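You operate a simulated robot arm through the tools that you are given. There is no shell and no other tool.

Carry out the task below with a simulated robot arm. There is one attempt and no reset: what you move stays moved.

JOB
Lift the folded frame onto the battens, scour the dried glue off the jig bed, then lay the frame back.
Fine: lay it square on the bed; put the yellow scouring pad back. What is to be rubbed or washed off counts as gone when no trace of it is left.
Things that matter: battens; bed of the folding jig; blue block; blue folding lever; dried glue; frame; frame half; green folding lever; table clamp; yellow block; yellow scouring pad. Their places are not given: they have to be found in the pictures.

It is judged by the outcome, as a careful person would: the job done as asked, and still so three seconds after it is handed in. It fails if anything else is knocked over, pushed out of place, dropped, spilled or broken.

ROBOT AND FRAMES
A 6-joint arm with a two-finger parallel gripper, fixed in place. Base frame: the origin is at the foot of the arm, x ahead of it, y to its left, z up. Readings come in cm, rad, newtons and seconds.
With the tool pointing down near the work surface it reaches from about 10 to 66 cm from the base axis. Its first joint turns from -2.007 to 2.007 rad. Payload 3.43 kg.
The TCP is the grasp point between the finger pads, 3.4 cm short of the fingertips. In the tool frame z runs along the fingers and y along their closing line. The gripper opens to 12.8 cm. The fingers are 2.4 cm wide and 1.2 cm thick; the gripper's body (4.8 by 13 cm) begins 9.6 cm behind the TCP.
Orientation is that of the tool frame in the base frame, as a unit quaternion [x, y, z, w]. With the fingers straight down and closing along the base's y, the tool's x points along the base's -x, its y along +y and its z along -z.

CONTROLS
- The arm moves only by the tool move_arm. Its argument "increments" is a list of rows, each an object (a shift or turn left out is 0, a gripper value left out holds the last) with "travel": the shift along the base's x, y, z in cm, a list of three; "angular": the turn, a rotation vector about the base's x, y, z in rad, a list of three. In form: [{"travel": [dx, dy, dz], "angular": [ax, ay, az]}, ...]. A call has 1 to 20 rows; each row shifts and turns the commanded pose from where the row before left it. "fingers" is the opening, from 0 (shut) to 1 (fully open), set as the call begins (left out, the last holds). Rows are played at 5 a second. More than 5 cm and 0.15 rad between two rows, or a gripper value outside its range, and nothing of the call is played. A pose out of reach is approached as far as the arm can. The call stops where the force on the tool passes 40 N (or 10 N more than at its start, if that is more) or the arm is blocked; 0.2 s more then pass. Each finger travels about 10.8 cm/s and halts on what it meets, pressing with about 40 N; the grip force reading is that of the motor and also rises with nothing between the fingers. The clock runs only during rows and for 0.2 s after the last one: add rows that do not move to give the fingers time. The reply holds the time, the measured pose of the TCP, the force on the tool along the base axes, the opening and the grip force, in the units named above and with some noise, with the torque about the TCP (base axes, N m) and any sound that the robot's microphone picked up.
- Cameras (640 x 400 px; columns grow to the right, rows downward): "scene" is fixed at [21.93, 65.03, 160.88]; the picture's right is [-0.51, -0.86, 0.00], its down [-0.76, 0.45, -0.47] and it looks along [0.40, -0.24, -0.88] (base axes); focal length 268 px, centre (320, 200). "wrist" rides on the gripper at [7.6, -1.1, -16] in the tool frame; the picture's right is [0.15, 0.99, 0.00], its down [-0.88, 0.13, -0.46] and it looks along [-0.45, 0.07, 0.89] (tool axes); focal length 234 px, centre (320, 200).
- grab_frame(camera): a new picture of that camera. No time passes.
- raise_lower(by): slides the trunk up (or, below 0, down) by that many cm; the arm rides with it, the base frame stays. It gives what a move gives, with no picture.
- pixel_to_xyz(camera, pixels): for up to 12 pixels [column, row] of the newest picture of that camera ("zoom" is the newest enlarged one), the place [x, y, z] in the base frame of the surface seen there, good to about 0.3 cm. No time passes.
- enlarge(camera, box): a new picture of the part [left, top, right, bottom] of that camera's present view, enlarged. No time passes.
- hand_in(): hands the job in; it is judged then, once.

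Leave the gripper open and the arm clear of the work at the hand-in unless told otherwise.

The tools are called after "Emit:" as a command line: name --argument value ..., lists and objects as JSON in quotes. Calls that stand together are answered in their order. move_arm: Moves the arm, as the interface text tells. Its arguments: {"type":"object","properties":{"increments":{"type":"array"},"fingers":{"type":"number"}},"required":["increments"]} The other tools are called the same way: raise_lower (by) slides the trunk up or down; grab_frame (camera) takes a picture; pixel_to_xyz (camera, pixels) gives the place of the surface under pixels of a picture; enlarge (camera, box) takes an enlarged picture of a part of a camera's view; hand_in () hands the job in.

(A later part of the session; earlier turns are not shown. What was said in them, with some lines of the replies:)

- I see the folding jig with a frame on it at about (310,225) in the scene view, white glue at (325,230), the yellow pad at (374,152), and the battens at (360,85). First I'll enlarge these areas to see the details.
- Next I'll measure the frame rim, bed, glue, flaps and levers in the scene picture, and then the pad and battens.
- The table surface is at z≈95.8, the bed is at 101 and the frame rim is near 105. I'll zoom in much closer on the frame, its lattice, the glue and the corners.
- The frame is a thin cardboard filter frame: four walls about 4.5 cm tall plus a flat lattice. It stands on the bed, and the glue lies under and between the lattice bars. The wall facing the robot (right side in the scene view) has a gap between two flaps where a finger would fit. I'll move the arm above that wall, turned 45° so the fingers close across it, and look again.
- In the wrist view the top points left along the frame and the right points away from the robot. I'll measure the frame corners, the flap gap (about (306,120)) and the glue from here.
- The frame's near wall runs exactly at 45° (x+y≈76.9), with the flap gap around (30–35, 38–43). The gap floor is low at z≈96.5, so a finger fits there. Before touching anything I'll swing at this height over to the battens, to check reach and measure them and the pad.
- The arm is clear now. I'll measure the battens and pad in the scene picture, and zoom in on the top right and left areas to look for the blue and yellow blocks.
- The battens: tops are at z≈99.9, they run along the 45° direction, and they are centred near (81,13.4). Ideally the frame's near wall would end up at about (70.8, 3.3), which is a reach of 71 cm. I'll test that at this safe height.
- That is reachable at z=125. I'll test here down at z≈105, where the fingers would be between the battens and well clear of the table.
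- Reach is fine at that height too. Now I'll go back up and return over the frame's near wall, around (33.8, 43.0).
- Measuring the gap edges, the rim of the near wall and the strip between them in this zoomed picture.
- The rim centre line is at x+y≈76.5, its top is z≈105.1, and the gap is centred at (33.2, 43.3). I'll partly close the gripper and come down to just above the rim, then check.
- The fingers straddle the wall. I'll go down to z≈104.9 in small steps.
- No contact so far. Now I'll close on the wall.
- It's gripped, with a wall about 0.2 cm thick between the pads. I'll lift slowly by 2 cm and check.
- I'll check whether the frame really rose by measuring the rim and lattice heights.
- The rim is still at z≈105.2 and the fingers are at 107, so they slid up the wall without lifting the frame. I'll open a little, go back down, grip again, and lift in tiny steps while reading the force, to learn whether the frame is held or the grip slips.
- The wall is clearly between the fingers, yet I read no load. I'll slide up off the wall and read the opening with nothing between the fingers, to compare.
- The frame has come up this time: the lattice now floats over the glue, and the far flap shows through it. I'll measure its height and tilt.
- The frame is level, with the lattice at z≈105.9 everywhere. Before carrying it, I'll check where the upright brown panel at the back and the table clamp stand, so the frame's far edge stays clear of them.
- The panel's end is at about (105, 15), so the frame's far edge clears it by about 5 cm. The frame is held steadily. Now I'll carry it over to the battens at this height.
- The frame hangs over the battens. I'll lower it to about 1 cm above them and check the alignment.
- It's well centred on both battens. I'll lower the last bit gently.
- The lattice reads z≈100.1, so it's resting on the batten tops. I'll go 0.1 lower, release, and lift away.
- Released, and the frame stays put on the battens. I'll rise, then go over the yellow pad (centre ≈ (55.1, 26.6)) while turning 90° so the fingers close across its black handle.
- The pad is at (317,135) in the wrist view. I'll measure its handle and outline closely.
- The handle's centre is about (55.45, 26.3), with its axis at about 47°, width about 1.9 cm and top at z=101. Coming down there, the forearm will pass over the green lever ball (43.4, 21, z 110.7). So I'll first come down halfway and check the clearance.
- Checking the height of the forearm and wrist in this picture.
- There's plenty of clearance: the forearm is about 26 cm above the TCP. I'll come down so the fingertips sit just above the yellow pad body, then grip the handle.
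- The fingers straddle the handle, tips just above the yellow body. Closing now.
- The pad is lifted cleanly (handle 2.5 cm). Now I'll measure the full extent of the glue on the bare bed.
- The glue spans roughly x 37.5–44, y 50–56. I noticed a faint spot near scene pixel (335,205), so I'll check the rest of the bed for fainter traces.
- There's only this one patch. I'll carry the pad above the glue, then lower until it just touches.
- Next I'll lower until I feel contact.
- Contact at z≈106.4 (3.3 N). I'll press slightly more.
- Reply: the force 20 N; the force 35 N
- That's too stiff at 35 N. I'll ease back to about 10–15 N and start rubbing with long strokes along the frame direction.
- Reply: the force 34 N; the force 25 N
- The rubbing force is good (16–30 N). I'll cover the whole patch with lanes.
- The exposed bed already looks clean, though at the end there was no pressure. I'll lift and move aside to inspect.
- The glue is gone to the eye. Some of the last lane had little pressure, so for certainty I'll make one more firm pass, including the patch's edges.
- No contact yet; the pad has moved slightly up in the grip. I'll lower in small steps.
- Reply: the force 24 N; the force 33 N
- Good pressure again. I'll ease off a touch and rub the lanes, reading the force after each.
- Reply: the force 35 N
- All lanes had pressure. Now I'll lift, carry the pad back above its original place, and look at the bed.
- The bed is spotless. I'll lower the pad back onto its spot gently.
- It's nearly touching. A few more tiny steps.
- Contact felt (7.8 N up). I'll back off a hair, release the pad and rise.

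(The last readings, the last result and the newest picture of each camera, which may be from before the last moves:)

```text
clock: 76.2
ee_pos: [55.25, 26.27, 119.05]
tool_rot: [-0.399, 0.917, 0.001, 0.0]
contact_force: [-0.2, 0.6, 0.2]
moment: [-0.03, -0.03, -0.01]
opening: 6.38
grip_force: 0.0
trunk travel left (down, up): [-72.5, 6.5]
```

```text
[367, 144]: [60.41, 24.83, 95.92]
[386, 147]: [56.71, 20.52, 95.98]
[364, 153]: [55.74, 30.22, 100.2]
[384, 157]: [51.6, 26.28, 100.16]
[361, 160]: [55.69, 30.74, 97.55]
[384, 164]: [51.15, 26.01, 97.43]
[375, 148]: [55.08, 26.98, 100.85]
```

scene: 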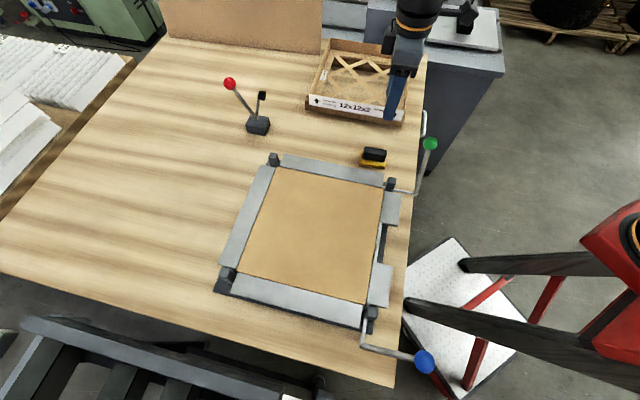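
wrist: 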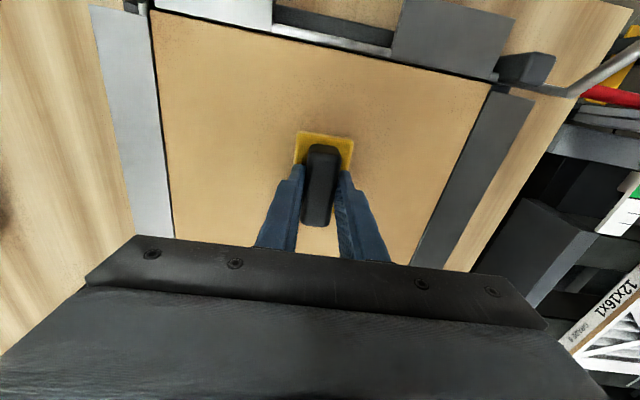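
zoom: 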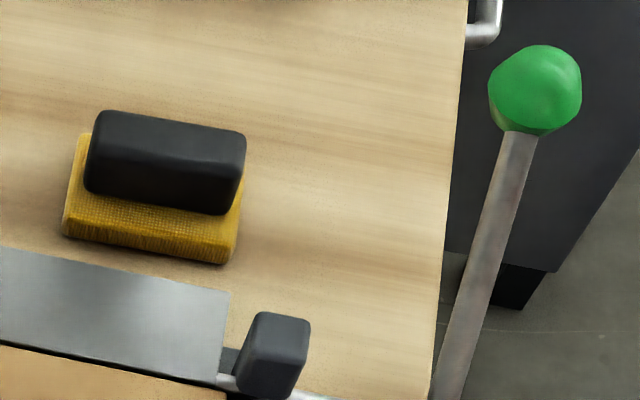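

The release dragged the pad about 1 cm toward the jig, because the fingertips were rubbing on its yellow body. I'll measure its new place and put it back properly.

Emit:
grab_frame --camera "wrist"

Emit:
enlarge --camera "wrist" --box '[270, 90, 366, 170]'

```text
taken
```

wrist: 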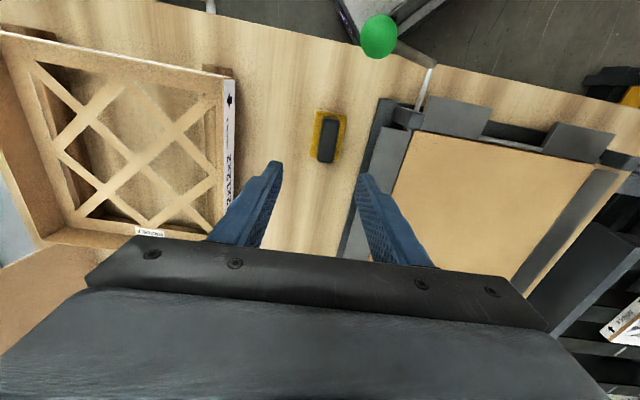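

```text
5.00 times, centred on (318, 130) of wrist
```

zoom: 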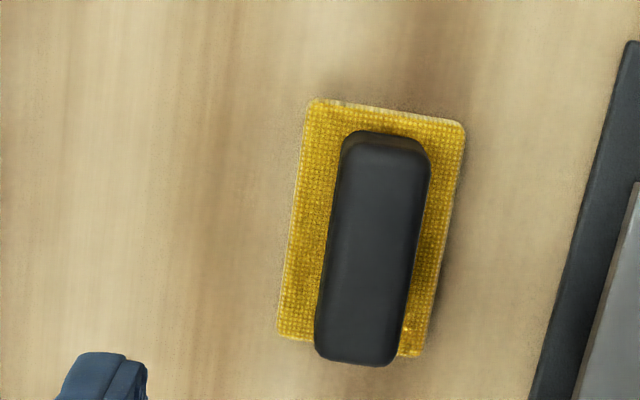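

Emit:
pixel_to_xyz --camera "zoom" --pixels '[[355, 155], [422, 162], [325, 340], [392, 350], [375, 250], [315, 112], [455, 130], [287, 328], [415, 345], [375, 180], [360, 330], [345, 118]]'

Emit:
pixel_to_xyz --camera "scene" --pixels '[[366, 147], [386, 151], [362, 158], [383, 163], [361, 165], [383, 168], [374, 153]]'

```text
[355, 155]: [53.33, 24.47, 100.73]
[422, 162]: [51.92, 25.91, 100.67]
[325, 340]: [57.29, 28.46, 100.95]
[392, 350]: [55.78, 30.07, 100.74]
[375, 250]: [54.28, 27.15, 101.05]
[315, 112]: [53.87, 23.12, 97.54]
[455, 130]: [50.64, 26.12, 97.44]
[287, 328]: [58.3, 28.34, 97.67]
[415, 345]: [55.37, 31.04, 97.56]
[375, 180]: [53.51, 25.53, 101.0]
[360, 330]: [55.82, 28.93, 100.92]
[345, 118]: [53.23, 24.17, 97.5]
```

```text
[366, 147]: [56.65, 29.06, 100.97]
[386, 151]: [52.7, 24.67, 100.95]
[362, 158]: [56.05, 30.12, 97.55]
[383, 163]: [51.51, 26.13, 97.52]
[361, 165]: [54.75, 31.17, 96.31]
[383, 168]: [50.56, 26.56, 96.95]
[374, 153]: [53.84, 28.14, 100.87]
```

The pad is now centred at (54.56, 27.2). Originally it was at about (55.6, 26.25). I'll regrip it a bit higher on the handle, shift it back by (+1.04, −0.95), and set it down.

Emit:
move_arm --increments '[{"travel": [-0.89, 0.9, -4]}, {"travel": [0, 0, -4]}, {"travel": [0, 0, -4]}, {"travel": [0, 0, -3]}, {"travel": [0, 0, -1.5]}, {"travel": [0, 0, -0.87]}, {}]'

Emit:
enlarge --camera "wrist" --box '[200, 90, 440, 260]'

```text
clock: 77.8
ee_pos: [54.62, 27.14, 101.48]
tool_rot: [-0.398, 0.917, 0.0, 0.0]
contact_force: [-0.2, -0.3, 0.7]
moment: [0.01, 0.03, 0.0]
opening: 6.38
grip_force: 0.0
trunk travel left (down, up): [-72.5, 6.5]
```

```text
2.35 times, centred on (320, 175) of wrist
```

zoom: 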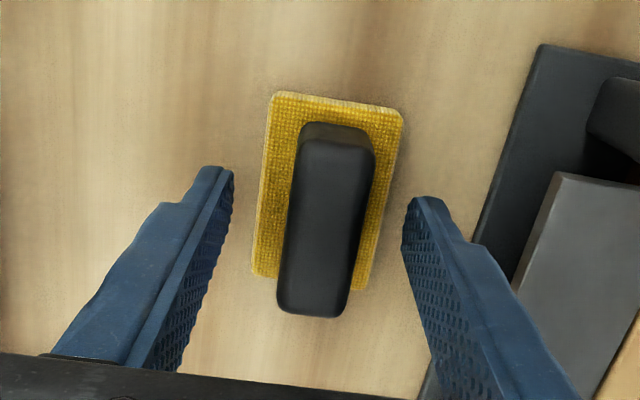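

Centring slightly, then gripping, lifting a little, shifting back and lowering.

Emit:
move_arm --increments '[{"travel": [-0.2, 0.2, 0]}, {}]'

Emit:
move_arm --increments '[{}, {}, {}, {}]' --fingers 0

Emit:
move_arm --increments '[{"travel": [0, 0, 0.8]}, {"travel": [0.57, -0.55, 0]}, {"travel": [0.57, -0.55, 0]}, {}, {"travel": [0, 0, -0.4]}, {"travel": [0, 0, -0.2]}, {}]'

Emit:
enlarge --camera "scene" --box '[340, 110, 420, 180]'

```text
clock: 78.4
ee_pos: [54.38, 27.36, 101.71]
tool_rot: [-0.399, 0.917, 0.0, 0.0]
contact_force: [0.3, -0.2, -0.8]
moment: [0.02, 0.02, 0.02]
opening: 6.41
grip_force: 0.1
trunk travel left (down, up): [-72.5, 6.5]
```

```text
clock: 79.4
ee_pos: [54.39, 27.27, 101.62]
tool_rot: [-0.399, 0.917, 0.0, 0.001]
contact_force: [0.2, 1.0, 1.5]
moment: [0.02, -0.04, 0.0]
opening: 2.51
grip_force: 40.0
trunk travel left (down, up): [-72.5, 6.5]
```

```text
clock: 81.0
ee_pos: [55.45, 26.11, 101.9]
tool_rot: [-0.399, 0.917, -0.001, 0.0]
contact_force: [0.0, 0.8, -1.5]
moment: [0.06, 0.0, -0.03]
opening: 2.51
grip_force: 39.8
trunk travel left (down, up): [-72.5, 6.5]
```

```text
5.71 times, centred on (380, 145) of scene
```

zoom: 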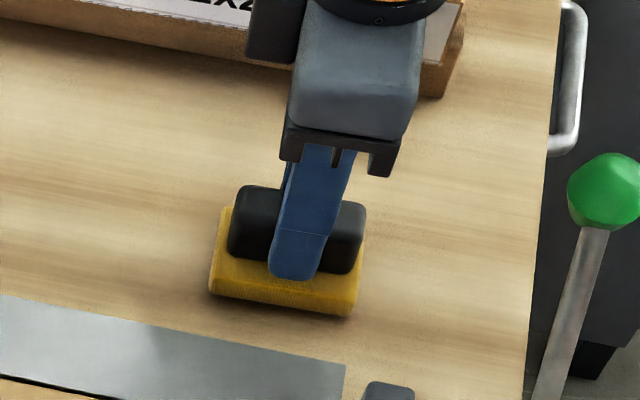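

Emit:
move_arm --increments '[{"travel": [0, 0, -0.12]}, {}]'

Emit:
move_arm --increments '[{"travel": [0, 0, -0.05]}, {}]'

Emit:
move_arm --increments '[{"travel": [0, 0, -0.04]}, {}]'

```text
clock: 81.6
ee_pos: [55.47, 26.31, 101.73]
tool_rot: [-0.399, 0.917, 0.0, 0.0]
contact_force: [0.8, 0.1, -1.1]
moment: [0.02, 0.02, 0.03]
opening: 2.51
grip_force: 39.9
trunk travel left (down, up): [-72.5, 6.5]
```

```text
clock: 82.2
ee_pos: [55.4, 26.22, 101.59]
tool_rot: [-0.399, 0.917, 0.0, 0.0]
contact_force: [0.0, 0.2, -0.2]
moment: [-0.02, -0.01, 0.01]
opening: 2.49
grip_force: 40.0
trunk travel left (down, up): [-72.5, 6.5]
```

```text
clock: 82.8
ee_pos: [55.43, 26.31, 101.63]
tool_rot: [-0.398, 0.917, 0.0, -0.001]
contact_force: [-0.2, 0.4, -1.2]
moment: [-0.01, -0.02, 0.01]
opening: 2.48
grip_force: 40.1
trunk travel left (down, up): [-72.5, 6.5]
```

It's at the surface. I'll release with a modest opening, then rise and check.

Emit:
move_arm --increments '[{"travel": [0, 0, -0.03]}, {}]'

Emit:
move_arm --increments '[{}, {}, {}]' --fingers 0.4

Emit:
move_arm --increments '[{"travel": [0, 0, 2]}, {"travel": [0, 0, 4]}, {"travel": [0, 0, 4]}, {"travel": [0, 0, 4]}, {"travel": [0, 0, 3.5]}, {}]'

Emit:
enlarge --camera "scene" --box '[350, 130, 446, 190]'

Emit:
enlarge --camera "wrist" --box '[270, 90, 366, 170]'

```text
clock: 83.4
ee_pos: [55.48, 26.3, 101.64]
tool_rot: [-0.398, 0.917, 0.0, -0.001]
contact_force: [0.1, -0.8, 1.9]
moment: [-0.01, 0.03, 0.0]
opening: 2.52
grip_force: 39.9
trunk travel left (down, up): [-72.5, 6.5]
```

```text
clock: 84.2
ee_pos: [55.44, 26.27, 101.49]
tool_rot: [-0.399, 0.917, 0.0, -0.001]
contact_force: [0.6, 0.2, -0.2]
moment: [0.0, 0.0, 0.0]
opening: 5.11
grip_force: 0.1
trunk travel left (down, up): [-72.5, 6.5]
```

```text
clock: 85.6
ee_pos: [55.83, 26.36, 119.16]
tool_rot: [-0.399, 0.917, 0.0, 0.0]
contact_force: [-0.7, -0.3, 0.6]
moment: [0.0, 0.01, 0.04]
opening: 5.11
grip_force: 0.0
trunk travel left (down, up): [-72.5, 6.5]
```

```text
6.67 times, centred on (398, 160) of scene
```

zoom: 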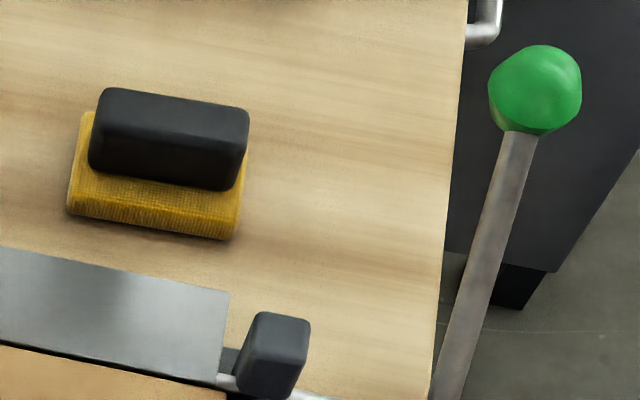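

```text
5.00 times, centred on (318, 130) of wrist
```

zoom: 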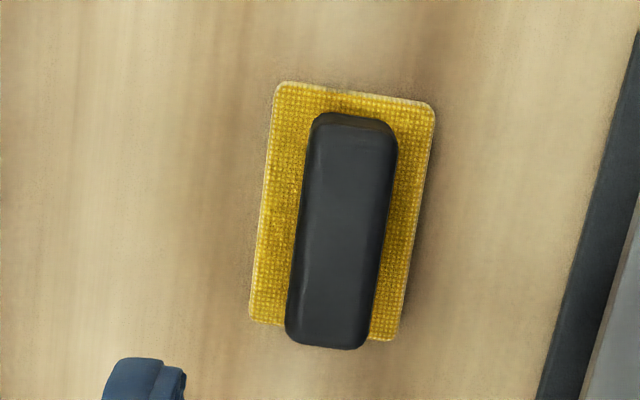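

The pad is back within about 0.2 cm of its original place in the picture. Now I'll return to the frame on the battens, turning back 90°.

Emit:
move_arm --increments '[{"travel": [1.246, -1.929, 0], "angular": [0, 0, -0.1338]}, {"travel": [1.246, -1.929, 0], "angular": [0, 0, -0.1338]}, {"travel": [1.246, -1.929, 0], "angular": [0, 0, -0.1338]}, {"travel": [1.246, -1.929, 0], "angular": [0, 0, -0.1338]}, {"travel": [1.246, -1.929, 0], "angular": [0, 0, -0.1338]}, {"travel": [1.246, -1.929, 0], "angular": [0, 0, -0.1338]}, {"travel": [1.246, -1.929, 0], "angular": [0, 0, -0.1338]}, {"travel": [1.246, -1.929, 0], "angular": [0, 0, -0.1338]}, {"travel": [1.246, -1.929, 0], "angular": [0, 0, -0.1338]}, {"travel": [1.246, -1.929, 0], "angular": [0, 0, -0.1338]}, {"travel": [1.246, -1.929, 0], "angular": [0, 0, -0.1338]}, {"travel": [1.244, -1.931, -0.06], "angular": [0, 0, -0.1342]}, {}, {}]'

Emit:
grab_frame --camera "scene"

Emit:
grab_frame --camera "wrist"

```text
clock: 88.6
ee_pos: [70.65, 3.08, 119.04]
tool_rot: [0.384, 0.924, 0.0, 0.0]
contact_force: [0.0, -0.4, 0.4]
moment: [0.0, 0.0, -0.02]
opening: 5.16
grip_force: 0.0
trunk travel left (down, up): [-72.5, 6.5]
```

```text
taken
```

scene: 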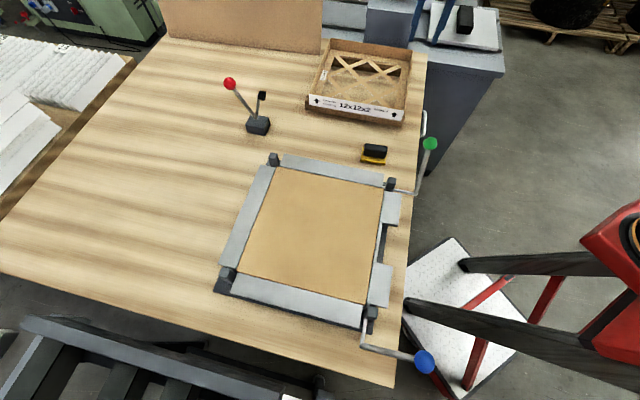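

```text
taken
```

wrist: 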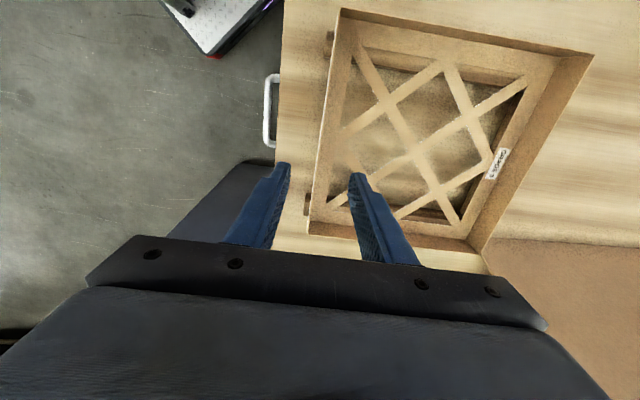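

Before gripping, I'll measure the frame's corners to see how it sits relative to the gripper.

Emit:
pixel_to_xyz --camera "wrist" --pixels '[[341, 11], [591, 55], [311, 228], [336, 60], [325, 140], [315, 200], [400, 18], [500, 37], [560, 50], [583, 70], [540, 145]]'

Emit:
enlarge --camera "scene" --box '[290, 30, 440, 140]'

Emit:
enlarge --camera "scene" --box '[235, 160, 395, 310]'

```text
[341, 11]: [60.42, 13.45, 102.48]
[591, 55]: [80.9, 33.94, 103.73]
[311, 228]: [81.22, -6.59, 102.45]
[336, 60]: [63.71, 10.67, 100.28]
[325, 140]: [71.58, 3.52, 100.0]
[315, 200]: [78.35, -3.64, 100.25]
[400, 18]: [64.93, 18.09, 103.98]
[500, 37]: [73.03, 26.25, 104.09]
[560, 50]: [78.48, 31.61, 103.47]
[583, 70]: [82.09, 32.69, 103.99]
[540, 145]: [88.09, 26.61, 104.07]
```

```text
3.64 times, centred on (365, 85) of scene
```

zoom: 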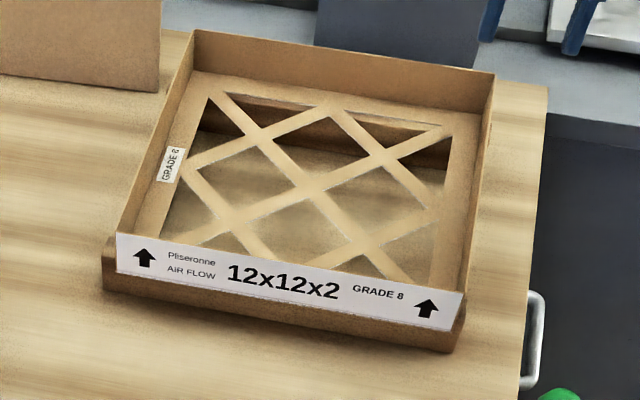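

```text
2.67 times, centred on (315, 235) of scene
```

zoom: 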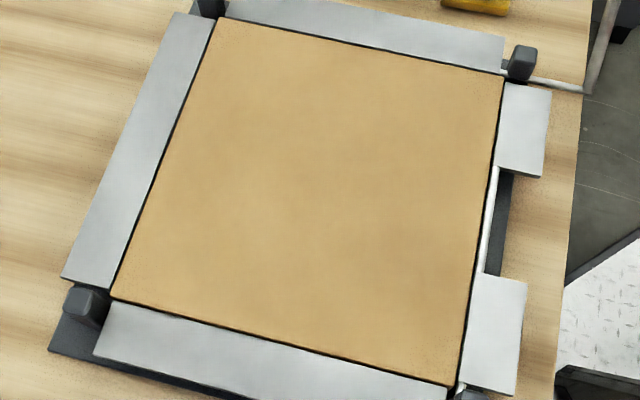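

The frame sits square (45°) and centred on the gripper axis. I'll descend and grip the same wall again.

Emit:
move_arm --increments '[{"travel": [0, 0, -4]}, {"travel": [0, 0, -4]}, {"travel": [0, 0, -3]}, {"travel": [0, 0, -2]}, {"travel": [0, 0, -1.5]}, {"travel": [0, 0, -0.5]}, {}]'

Emit:
grab_frame --camera "wrist"

Emit:
move_arm --increments '[{}, {}, {}, {}, {}]' --fingers 0

Emit:
enlarge --camera "scene" --box '[290, 30, 440, 140]'

```text
clock: 90.2
ee_pos: [70.59, 3.08, 104.05]
tool_rot: [0.383, 0.924, -0.001, 0.0]
contact_force: [-0.5, 0.6, -0.2]
moment: [0.01, 0.01, 0.01]
opening: 5.11
grip_force: 0.0
trunk travel left (down, up): [-72.5, 6.5]
```

```text
taken
```

wrist: 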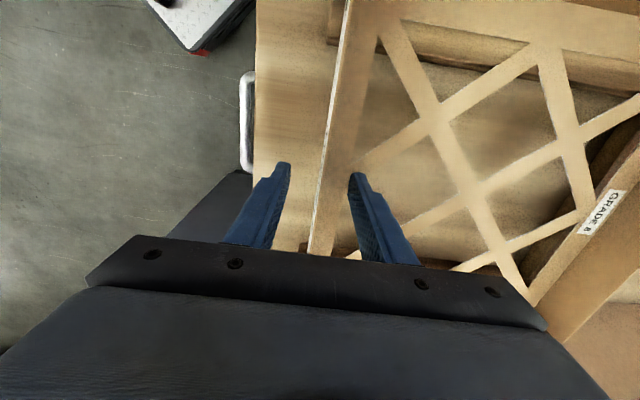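

```text
clock: 91.4
ee_pos: [70.58, 2.97, 104.11]
tool_rot: [0.383, 0.924, 0.001, 0.0]
contact_force: [0.1, 0.1, 0.1]
moment: [-0.04, 0.02, 0.01]
opening: 0.19
grip_force: 36.4
trunk travel left (down, up): [-72.5, 6.5]
```

```text
3.64 times, centred on (365, 85) of scene
```

zoom: 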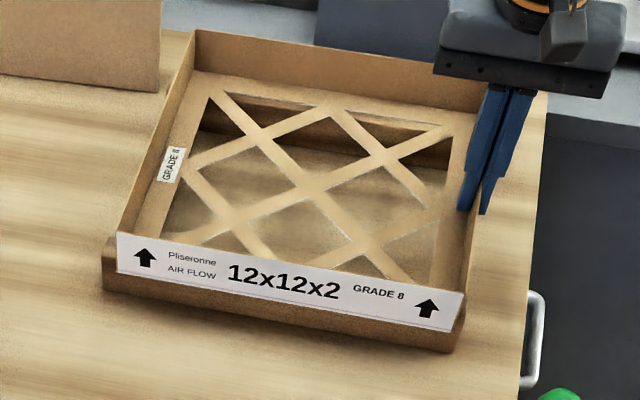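

Gripped. I'll lift slowly and check that it comes along.

Emit:
move_arm --increments '[{"travel": [0, 0, 0.3]}, {"travel": [0, 0, 0.5]}, {"travel": [0, 0, 1]}, {"travel": [0, 0, 1.2]}, {}]'

Emit:
enlarge --camera "scene" --box '[290, 30, 440, 140]'

Emit:
pixel_to_xyz --camera "zoom" --pixels '[[118, 225], [463, 282], [195, 75], [310, 175], [230, 215], [440, 240], [150, 210]]'

```text
clock: 92.6
ee_pos: [70.48, 3.22, 107.08]
tool_rot: [0.383, 0.924, 0.0, -0.001]
contact_force: [-0.3, 0.2, -0.9]
moment: [-0.02, 0.04, 0.0]
opening: 0.17
grip_force: 36.5
trunk travel left (down, up): [-72.5, 6.5]
```

```text
3.64 times, centred on (365, 85) of scene
```

zoom: 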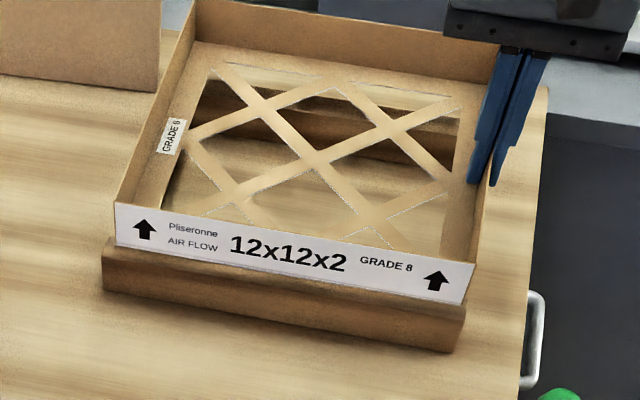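

```text
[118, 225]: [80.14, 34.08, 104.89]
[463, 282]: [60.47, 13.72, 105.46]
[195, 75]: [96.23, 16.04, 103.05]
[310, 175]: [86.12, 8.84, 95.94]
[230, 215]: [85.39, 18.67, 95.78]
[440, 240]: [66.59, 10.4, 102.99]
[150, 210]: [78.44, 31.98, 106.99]
```

It lifts level. I'll raise to z=119 and carry it back along the same path.

Emit:
move_arm --increments '[{"travel": [0, 0, 2]}, {"travel": [0, 0, 2.5]}, {"travel": [0, 0, 2.5]}, {"travel": [0, 0, 2.5]}, {"travel": [0, 0, 2.5]}, {}, {}]'

Emit:
move_arm --increments '[{"travel": [-0.9, 1.0, 0]}, {"travel": [-1.5, 1.6, 0]}, {"travel": [-1.944, 2.083, 0]}, {"travel": [-1.944, 2.083, 0]}, {"travel": [-1.944, 2.083, 0]}, {"travel": [-1.944, 2.083, 0]}, {"travel": [-1.944, 2.083, 0]}, {"travel": [-1.944, 2.083, 0]}, {"travel": [-1.944, 2.083, 0]}, {"travel": [-1.944, 2.083, 0]}, {"travel": [-1.944, 2.083, 0]}, {"travel": [-1.944, 2.083, 0]}, {"travel": [-1.944, 2.083, 0]}, {"travel": [-1.944, 2.083, 0]}, {"travel": [-1.944, 2.083, 0]}, {"travel": [-1.944, 2.083, 0]}, {"travel": [-1.944, 2.083, 0]}, {"travel": [-1.944, 2.083, 0]}, {"travel": [-1.944, 2.083, 0]}, {"travel": [-1.938, 2.093, 0]}]'

Emit:
move_arm --increments '[{}, {}]'

Emit:
grab_frame --camera "scene"

Emit:
grab_frame --camera "wrist"

```text
clock: 94.2
ee_pos: [70.52, 3.27, 118.96]
tool_rot: [0.382, 0.924, 0.0, 0.0]
contact_force: [0.0, 0.4, -0.9]
moment: [-0.05, 0.05, -0.01]
opening: 0.17
grip_force: 36.6
trunk travel left (down, up): [-72.5, 6.5]
```

```text
clock: 98.4
ee_pos: [33.03, 42.98, 119.15]
tool_rot: [0.384, 0.923, 0.0, 0.0]
contact_force: [0.1, -0.2, -1.2]
moment: [-0.01, 0.04, -0.02]
opening: 0.16
grip_force: 37.4
trunk travel left (down, up): [-72.5, 6.5]
```

```text
clock: 99.0
ee_pos: [33.04, 42.96, 119.14]
tool_rot: [0.384, 0.923, 0.0, 0.0]
contact_force: [-0.7, -0.8, 0.0]
moment: [-0.02, 0.05, 0.02]
opening: 0.18
grip_force: 36.2
trunk travel left (down, up): [-72.5, 6.5]
```

```text
taken
```

scene: 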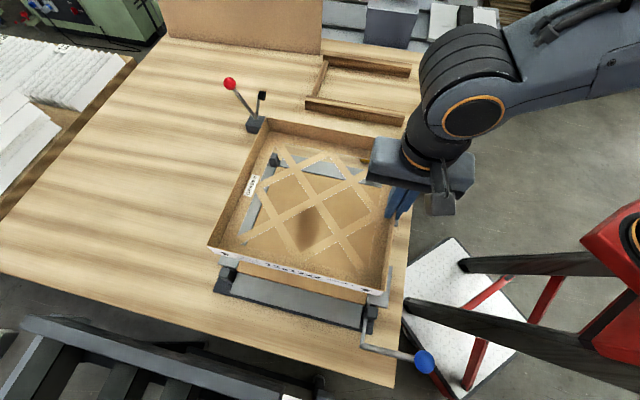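

```text
taken
```

wrist: 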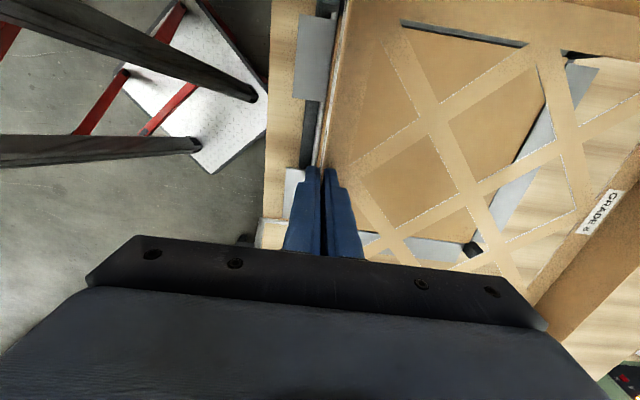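

This matches the picture from the lift almost exactly. I'll lower to z≈109.75, where I also have a comparison picture.

Emit:
move_arm --increments '[{"travel": [0, 0, -2]}, {"travel": [0, 0, -2.5]}, {"travel": [0, 0, -2.5]}, {"travel": [0, 0, -2.25]}, {}, {}]'

Emit:
grab_frame --camera "wrist"

Emit:
enlarge --camera "scene" --box '[200, 140, 440, 340]'

```text
clock: 100.4
ee_pos: [33.12, 43.3, 109.83]
tool_rot: [0.384, 0.923, 0.0, 0.001]
contact_force: [-0.3, 0.0, -0.9]
moment: [-0.04, 0.04, 0.02]
opening: 0.17
grip_force: 36.5
trunk travel left (down, up): [-72.5, 6.5]
```

```text
taken
```

wrist: 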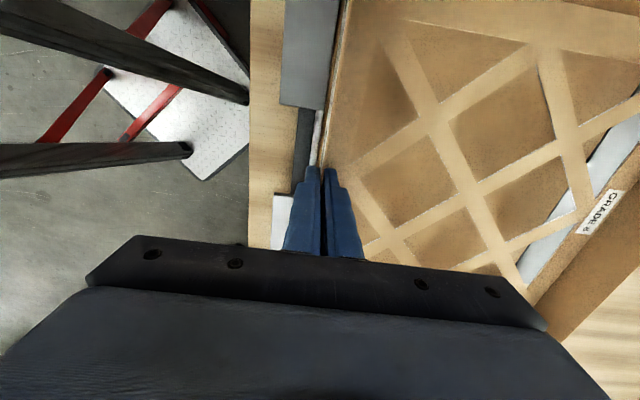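

```text
2.00 times, centred on (320, 240) of scene
```

zoom: 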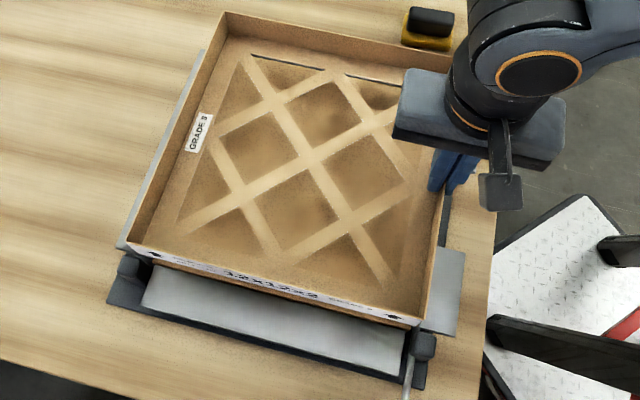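

Matches again. I'll lower to about 0.8 cm above the bed and check the corners against the posts.

Emit:
move_arm --increments '[{"travel": [0, 0, -1.5]}, {"travel": [0, 0, -1.5]}, {"travel": [0, 0, -1]}, {}, {}]'

Emit:
enlarge --camera "scene" --box '[200, 140, 440, 340]'

Emit:
enlarge --camera "scene" --box '[240, 145, 336, 205]'

Emit:
enlarge --camera "scene" --box '[210, 230, 306, 300]'

Emit:
enlarge --camera "scene" --box '[330, 260, 426, 330]'

```text
clock: 101.6
ee_pos: [33.17, 43.24, 105.78]
tool_rot: [0.384, 0.923, 0.0, 0.0]
contact_force: [-0.1, 0.2, -0.8]
moment: [-0.05, 0.03, -0.01]
opening: 0.18
grip_force: 36.5
trunk travel left (down, up): [-72.5, 6.5]
```

```text
2.00 times, centred on (320, 240) of scene
```

zoom: 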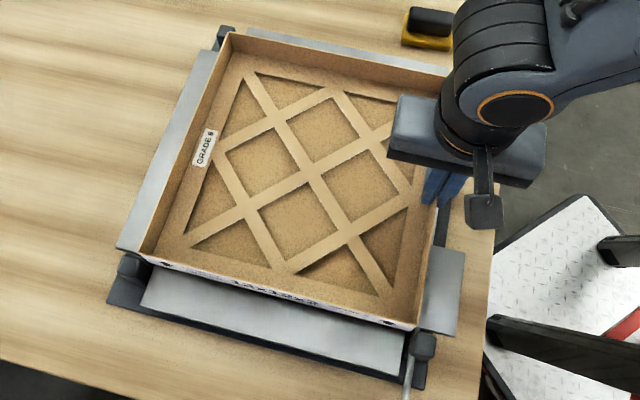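

```text
6.67 times, centred on (288, 175) of scene
```

zoom: 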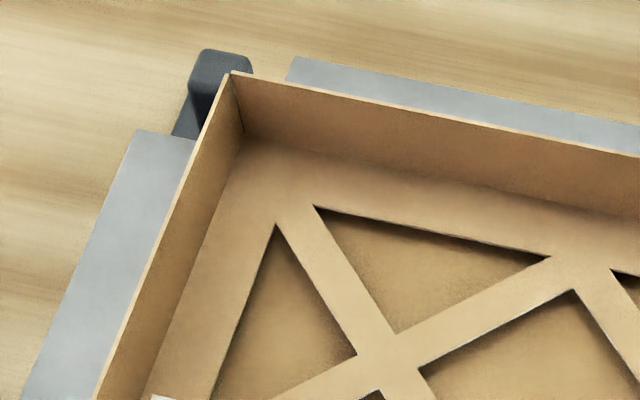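

```text
5.71 times, centred on (258, 265) of scene
```

zoom: 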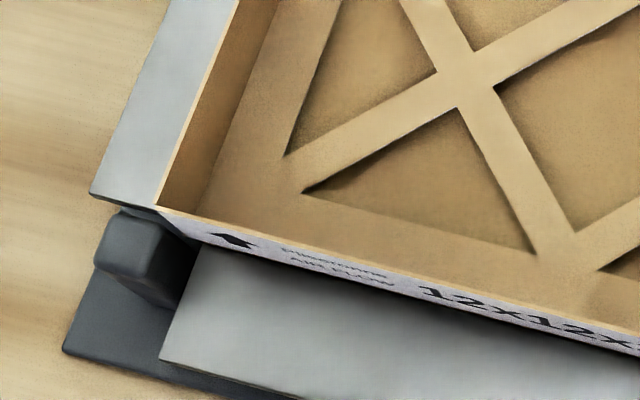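

```text
5.71 times, centred on (378, 295) of scene
```

zoom: 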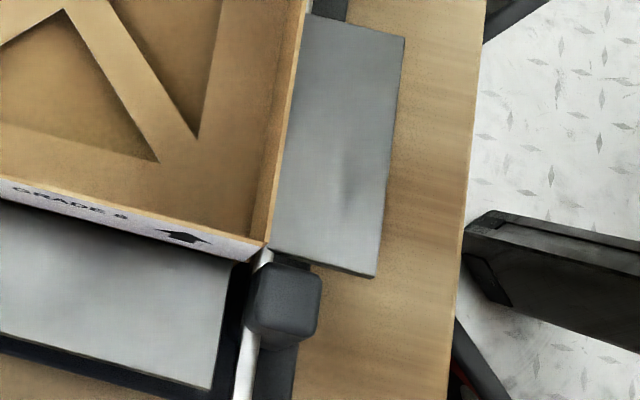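

The corners line up with the posts as before. Now I'll lower gently onto the bed.

Emit:
move_arm --increments '[{"travel": [0, 0, -0.3]}, {"travel": [0, 0, -0.2]}, {"travel": [0, 0, -0.2]}, {}]'

Emit:
move_arm --increments '[{"travel": [0, 0, -0.1]}, {}]'

Emit:
enlarge --camera "scene" --box '[200, 140, 440, 380]'

Emit:
pixel_to_xyz --camera "zoom" --pixels '[[402, 262], [405, 240], [175, 210], [245, 32], [285, 175], [350, 190], [360, 240], [230, 200], [290, 100]]'

```text
clock: 102.6
ee_pos: [33.06, 43.16, 105.17]
tool_rot: [0.383, 0.924, 0.0, 0.001]
contact_force: [-0.2, 0.7, 0.2]
moment: [0.04, -0.01, 0.0]
opening: 0.18
grip_force: 36.5
trunk travel left (down, up): [-72.5, 6.5]
```

```text
clock: 103.2
ee_pos: [33.05, 43.19, 105.12]
tool_rot: [0.383, 0.924, 0.001, 0.001]
contact_force: [1.3, -1.6, 6.2]
moment: [-0.17, -0.03, 0.0]
opening: 0.16
grip_force: 36.8
trunk travel left (down, up): [-72.5, 6.5]
```

```text
1.67 times, centred on (320, 260) of scene
```

zoom: 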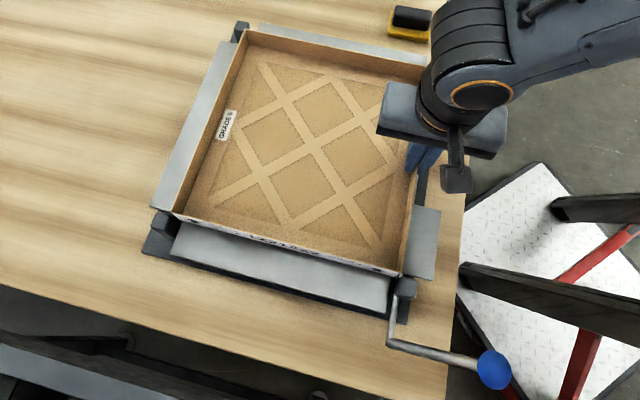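

```text
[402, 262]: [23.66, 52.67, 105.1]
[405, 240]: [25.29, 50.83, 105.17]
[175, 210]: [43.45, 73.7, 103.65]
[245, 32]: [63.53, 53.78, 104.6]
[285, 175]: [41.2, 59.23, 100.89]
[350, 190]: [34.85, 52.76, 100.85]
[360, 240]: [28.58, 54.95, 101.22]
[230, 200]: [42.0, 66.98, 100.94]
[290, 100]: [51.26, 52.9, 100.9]
```

Contact is felt (6 N) and the rim and lattice are back at their original heights (105.1 and ≈101). I'll release and check before rising.

Emit:
move_arm --increments '[{"travel": [0, 0, 0.02]}, {}, {}, {}]' --fingers 0.25

Emit:
enlarge --camera "scene" --box '[200, 140, 440, 380]'

Emit:
move_arm --increments '[{"travel": [0, 0, 1]}, {"travel": [0, 0, 3]}, {"travel": [0, 0, 5]}, {"travel": [0, 0, 5]}, {"travel": [0, 0, 5]}, {}]'

Emit:
grab_frame --camera "scene"

```text
clock: 104.2
ee_pos: [33.02, 43.1, 105.05]
tool_rot: [0.382, 0.924, 0.0, 0.0]
contact_force: [1.5, -1.0, 0.5]
moment: [0.0, 0.02, -0.02]
opening: 3.23
grip_force: 0.1
trunk travel left (down, up): [-72.5, 6.5]
```

```text
1.67 times, centred on (320, 260) of scene
```

zoom: 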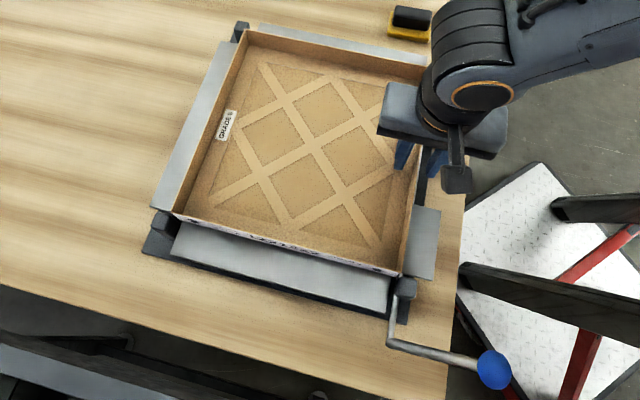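

```text
clock: 105.6
ee_pos: [33.04, 43.09, 123.81]
tool_rot: [0.383, 0.924, 0.0, 0.0]
contact_force: [0.9, -0.8, 0.4]
moment: [0.04, 0.01, 0.03]
opening: 3.22
grip_force: 0.1
trunk travel left (down, up): [-72.5, 6.5]
```

```text
taken
```

scene: 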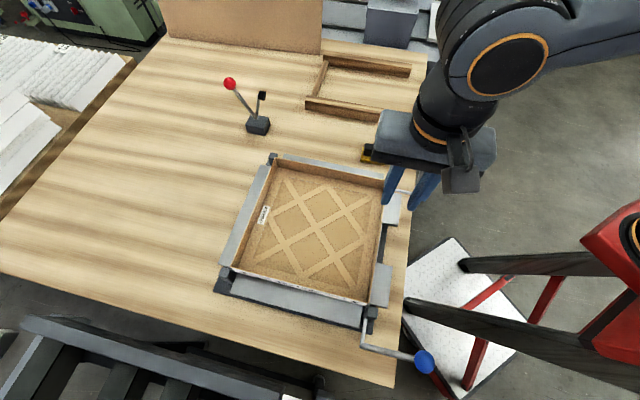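

Released cleanly. I'll move the arm clear toward the robot, open the gripper, and make a final check of everything.

Emit:
move_arm --increments '[{"travel": [0, -4, 0]}, {"travel": [0, -4.5, 0]}, {"travel": [0, -4.5, 0]}, {"travel": [0, -4.5, 0]}, {"travel": [0, -4.5, 0]}, {"travel": [0, -4.5, 0]}, {"travel": [0, -4.5, 0]}, {}, {}]' --fingers 1

Emit:
grab_frame --camera "scene"

Emit:
enlarge --camera "scene" --box '[200, 140, 440, 380]'

Emit:
pixel_to_xyz --camera "scene" --pixels '[[277, 155], [385, 179], [366, 302], [232, 267], [320, 190], [345, 230], [280, 235], [310, 265], [433, 144], [424, 362]]'

Emit:
enlarge --camera "scene" --box '[240, 145, 336, 205]'

Emit:
enlarge --camera "scene" --box '[210, 230, 306, 300]'

Emit:
enlarge --camera "scene" --box '[345, 165, 441, 225]'

Emit:
enlarge --camera "scene" --box '[220, 40, 440, 180]'

```text
clock: 107.6
ee_pos: [32.95, 11.95, 123.74]
tool_rot: [0.383, 0.924, 0.0, 0.0]
contact_force: [0.1, 0.5, -0.3]
moment: [-0.02, 0.0, -0.02]
opening: 12.8
grip_force: 0.1
trunk travel left (down, up): [-72.5, 6.5]
```

```text
taken
```

scene: 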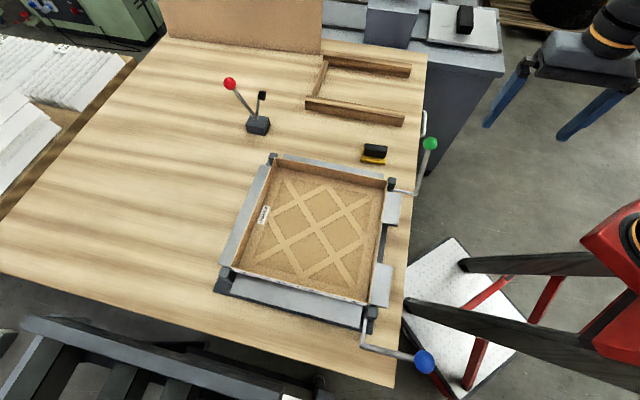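

```text
1.67 times, centred on (320, 260) of scene
```

zoom: 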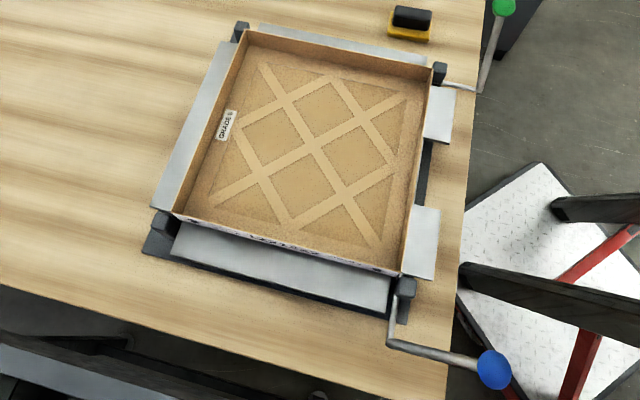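

```text
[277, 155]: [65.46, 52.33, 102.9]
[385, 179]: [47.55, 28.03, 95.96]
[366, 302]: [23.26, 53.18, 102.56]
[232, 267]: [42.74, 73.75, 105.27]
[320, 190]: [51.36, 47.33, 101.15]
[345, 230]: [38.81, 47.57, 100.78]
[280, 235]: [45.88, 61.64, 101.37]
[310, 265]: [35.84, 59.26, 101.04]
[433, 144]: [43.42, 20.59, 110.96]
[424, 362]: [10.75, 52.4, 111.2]
```

```text
6.67 times, centred on (288, 175) of scene
```

zoom: 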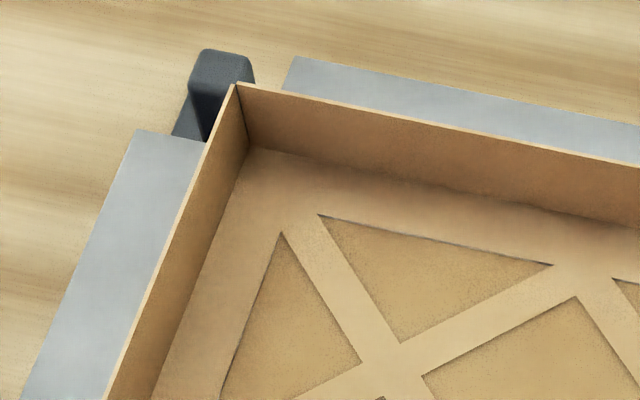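

```text
5.71 times, centred on (258, 265) of scene
```

zoom: 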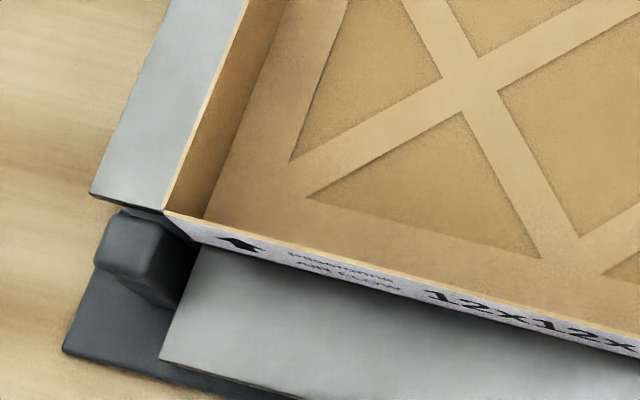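

```text
6.67 times, centred on (393, 195) of scene
```

zoom: 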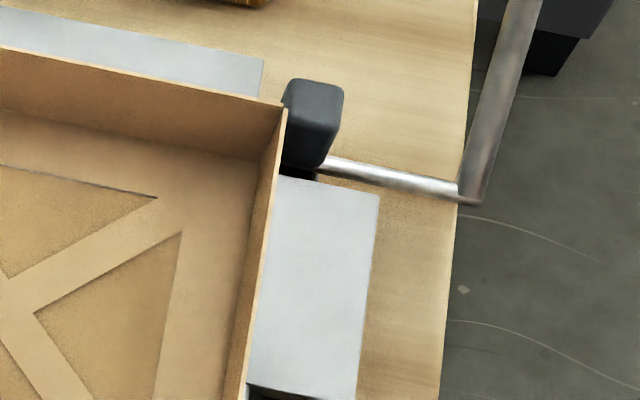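

```text
2.86 times, centred on (330, 110) of scene
```

zoom: 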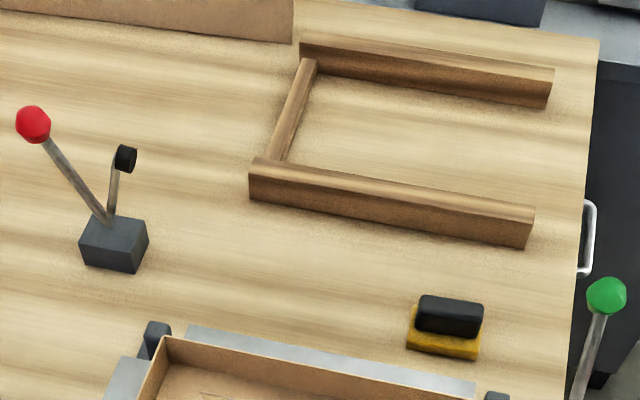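

Everything checks out:
- **Frame:** it lies square on the bed, with its corners within about 0.2 cm of where they were.
- **Bed:** no trace of glue.
- **Pad:** back in its place.
- **Battens, levers and clamp:** unmoved.
- **Arm:** clear of the work, with the gripper open.

I'm handing in now.

Emit:
hand_in

```text
The job is handed in.
```

I finished the job and handed it in. The frame was moved onto the battens, the glue was scoured off the bed, and the frame is back in the jig.

- **Frame:** it lies square on the bed, with its corners within about 0.2 cm of where they started. On my first grip the fingers slid up its wall without lifting it; the second grip held.
- **Glue:** no trace shows on the bed in the close-up pictures. I went over the patch twice with the pad, the second time with steady pressure.
- **Scouring pad:** it is back within about 0.2 cm of its original place. My first release dragged it about 1 cm toward the jig, so I gripped it again and put it right.
- **Everything else:** the battens, both folding levers and the table clamp look unmoved. I never made out the blue and yellow blocks; they weren't needed.

The arm is clear of the work and the gripper is open.
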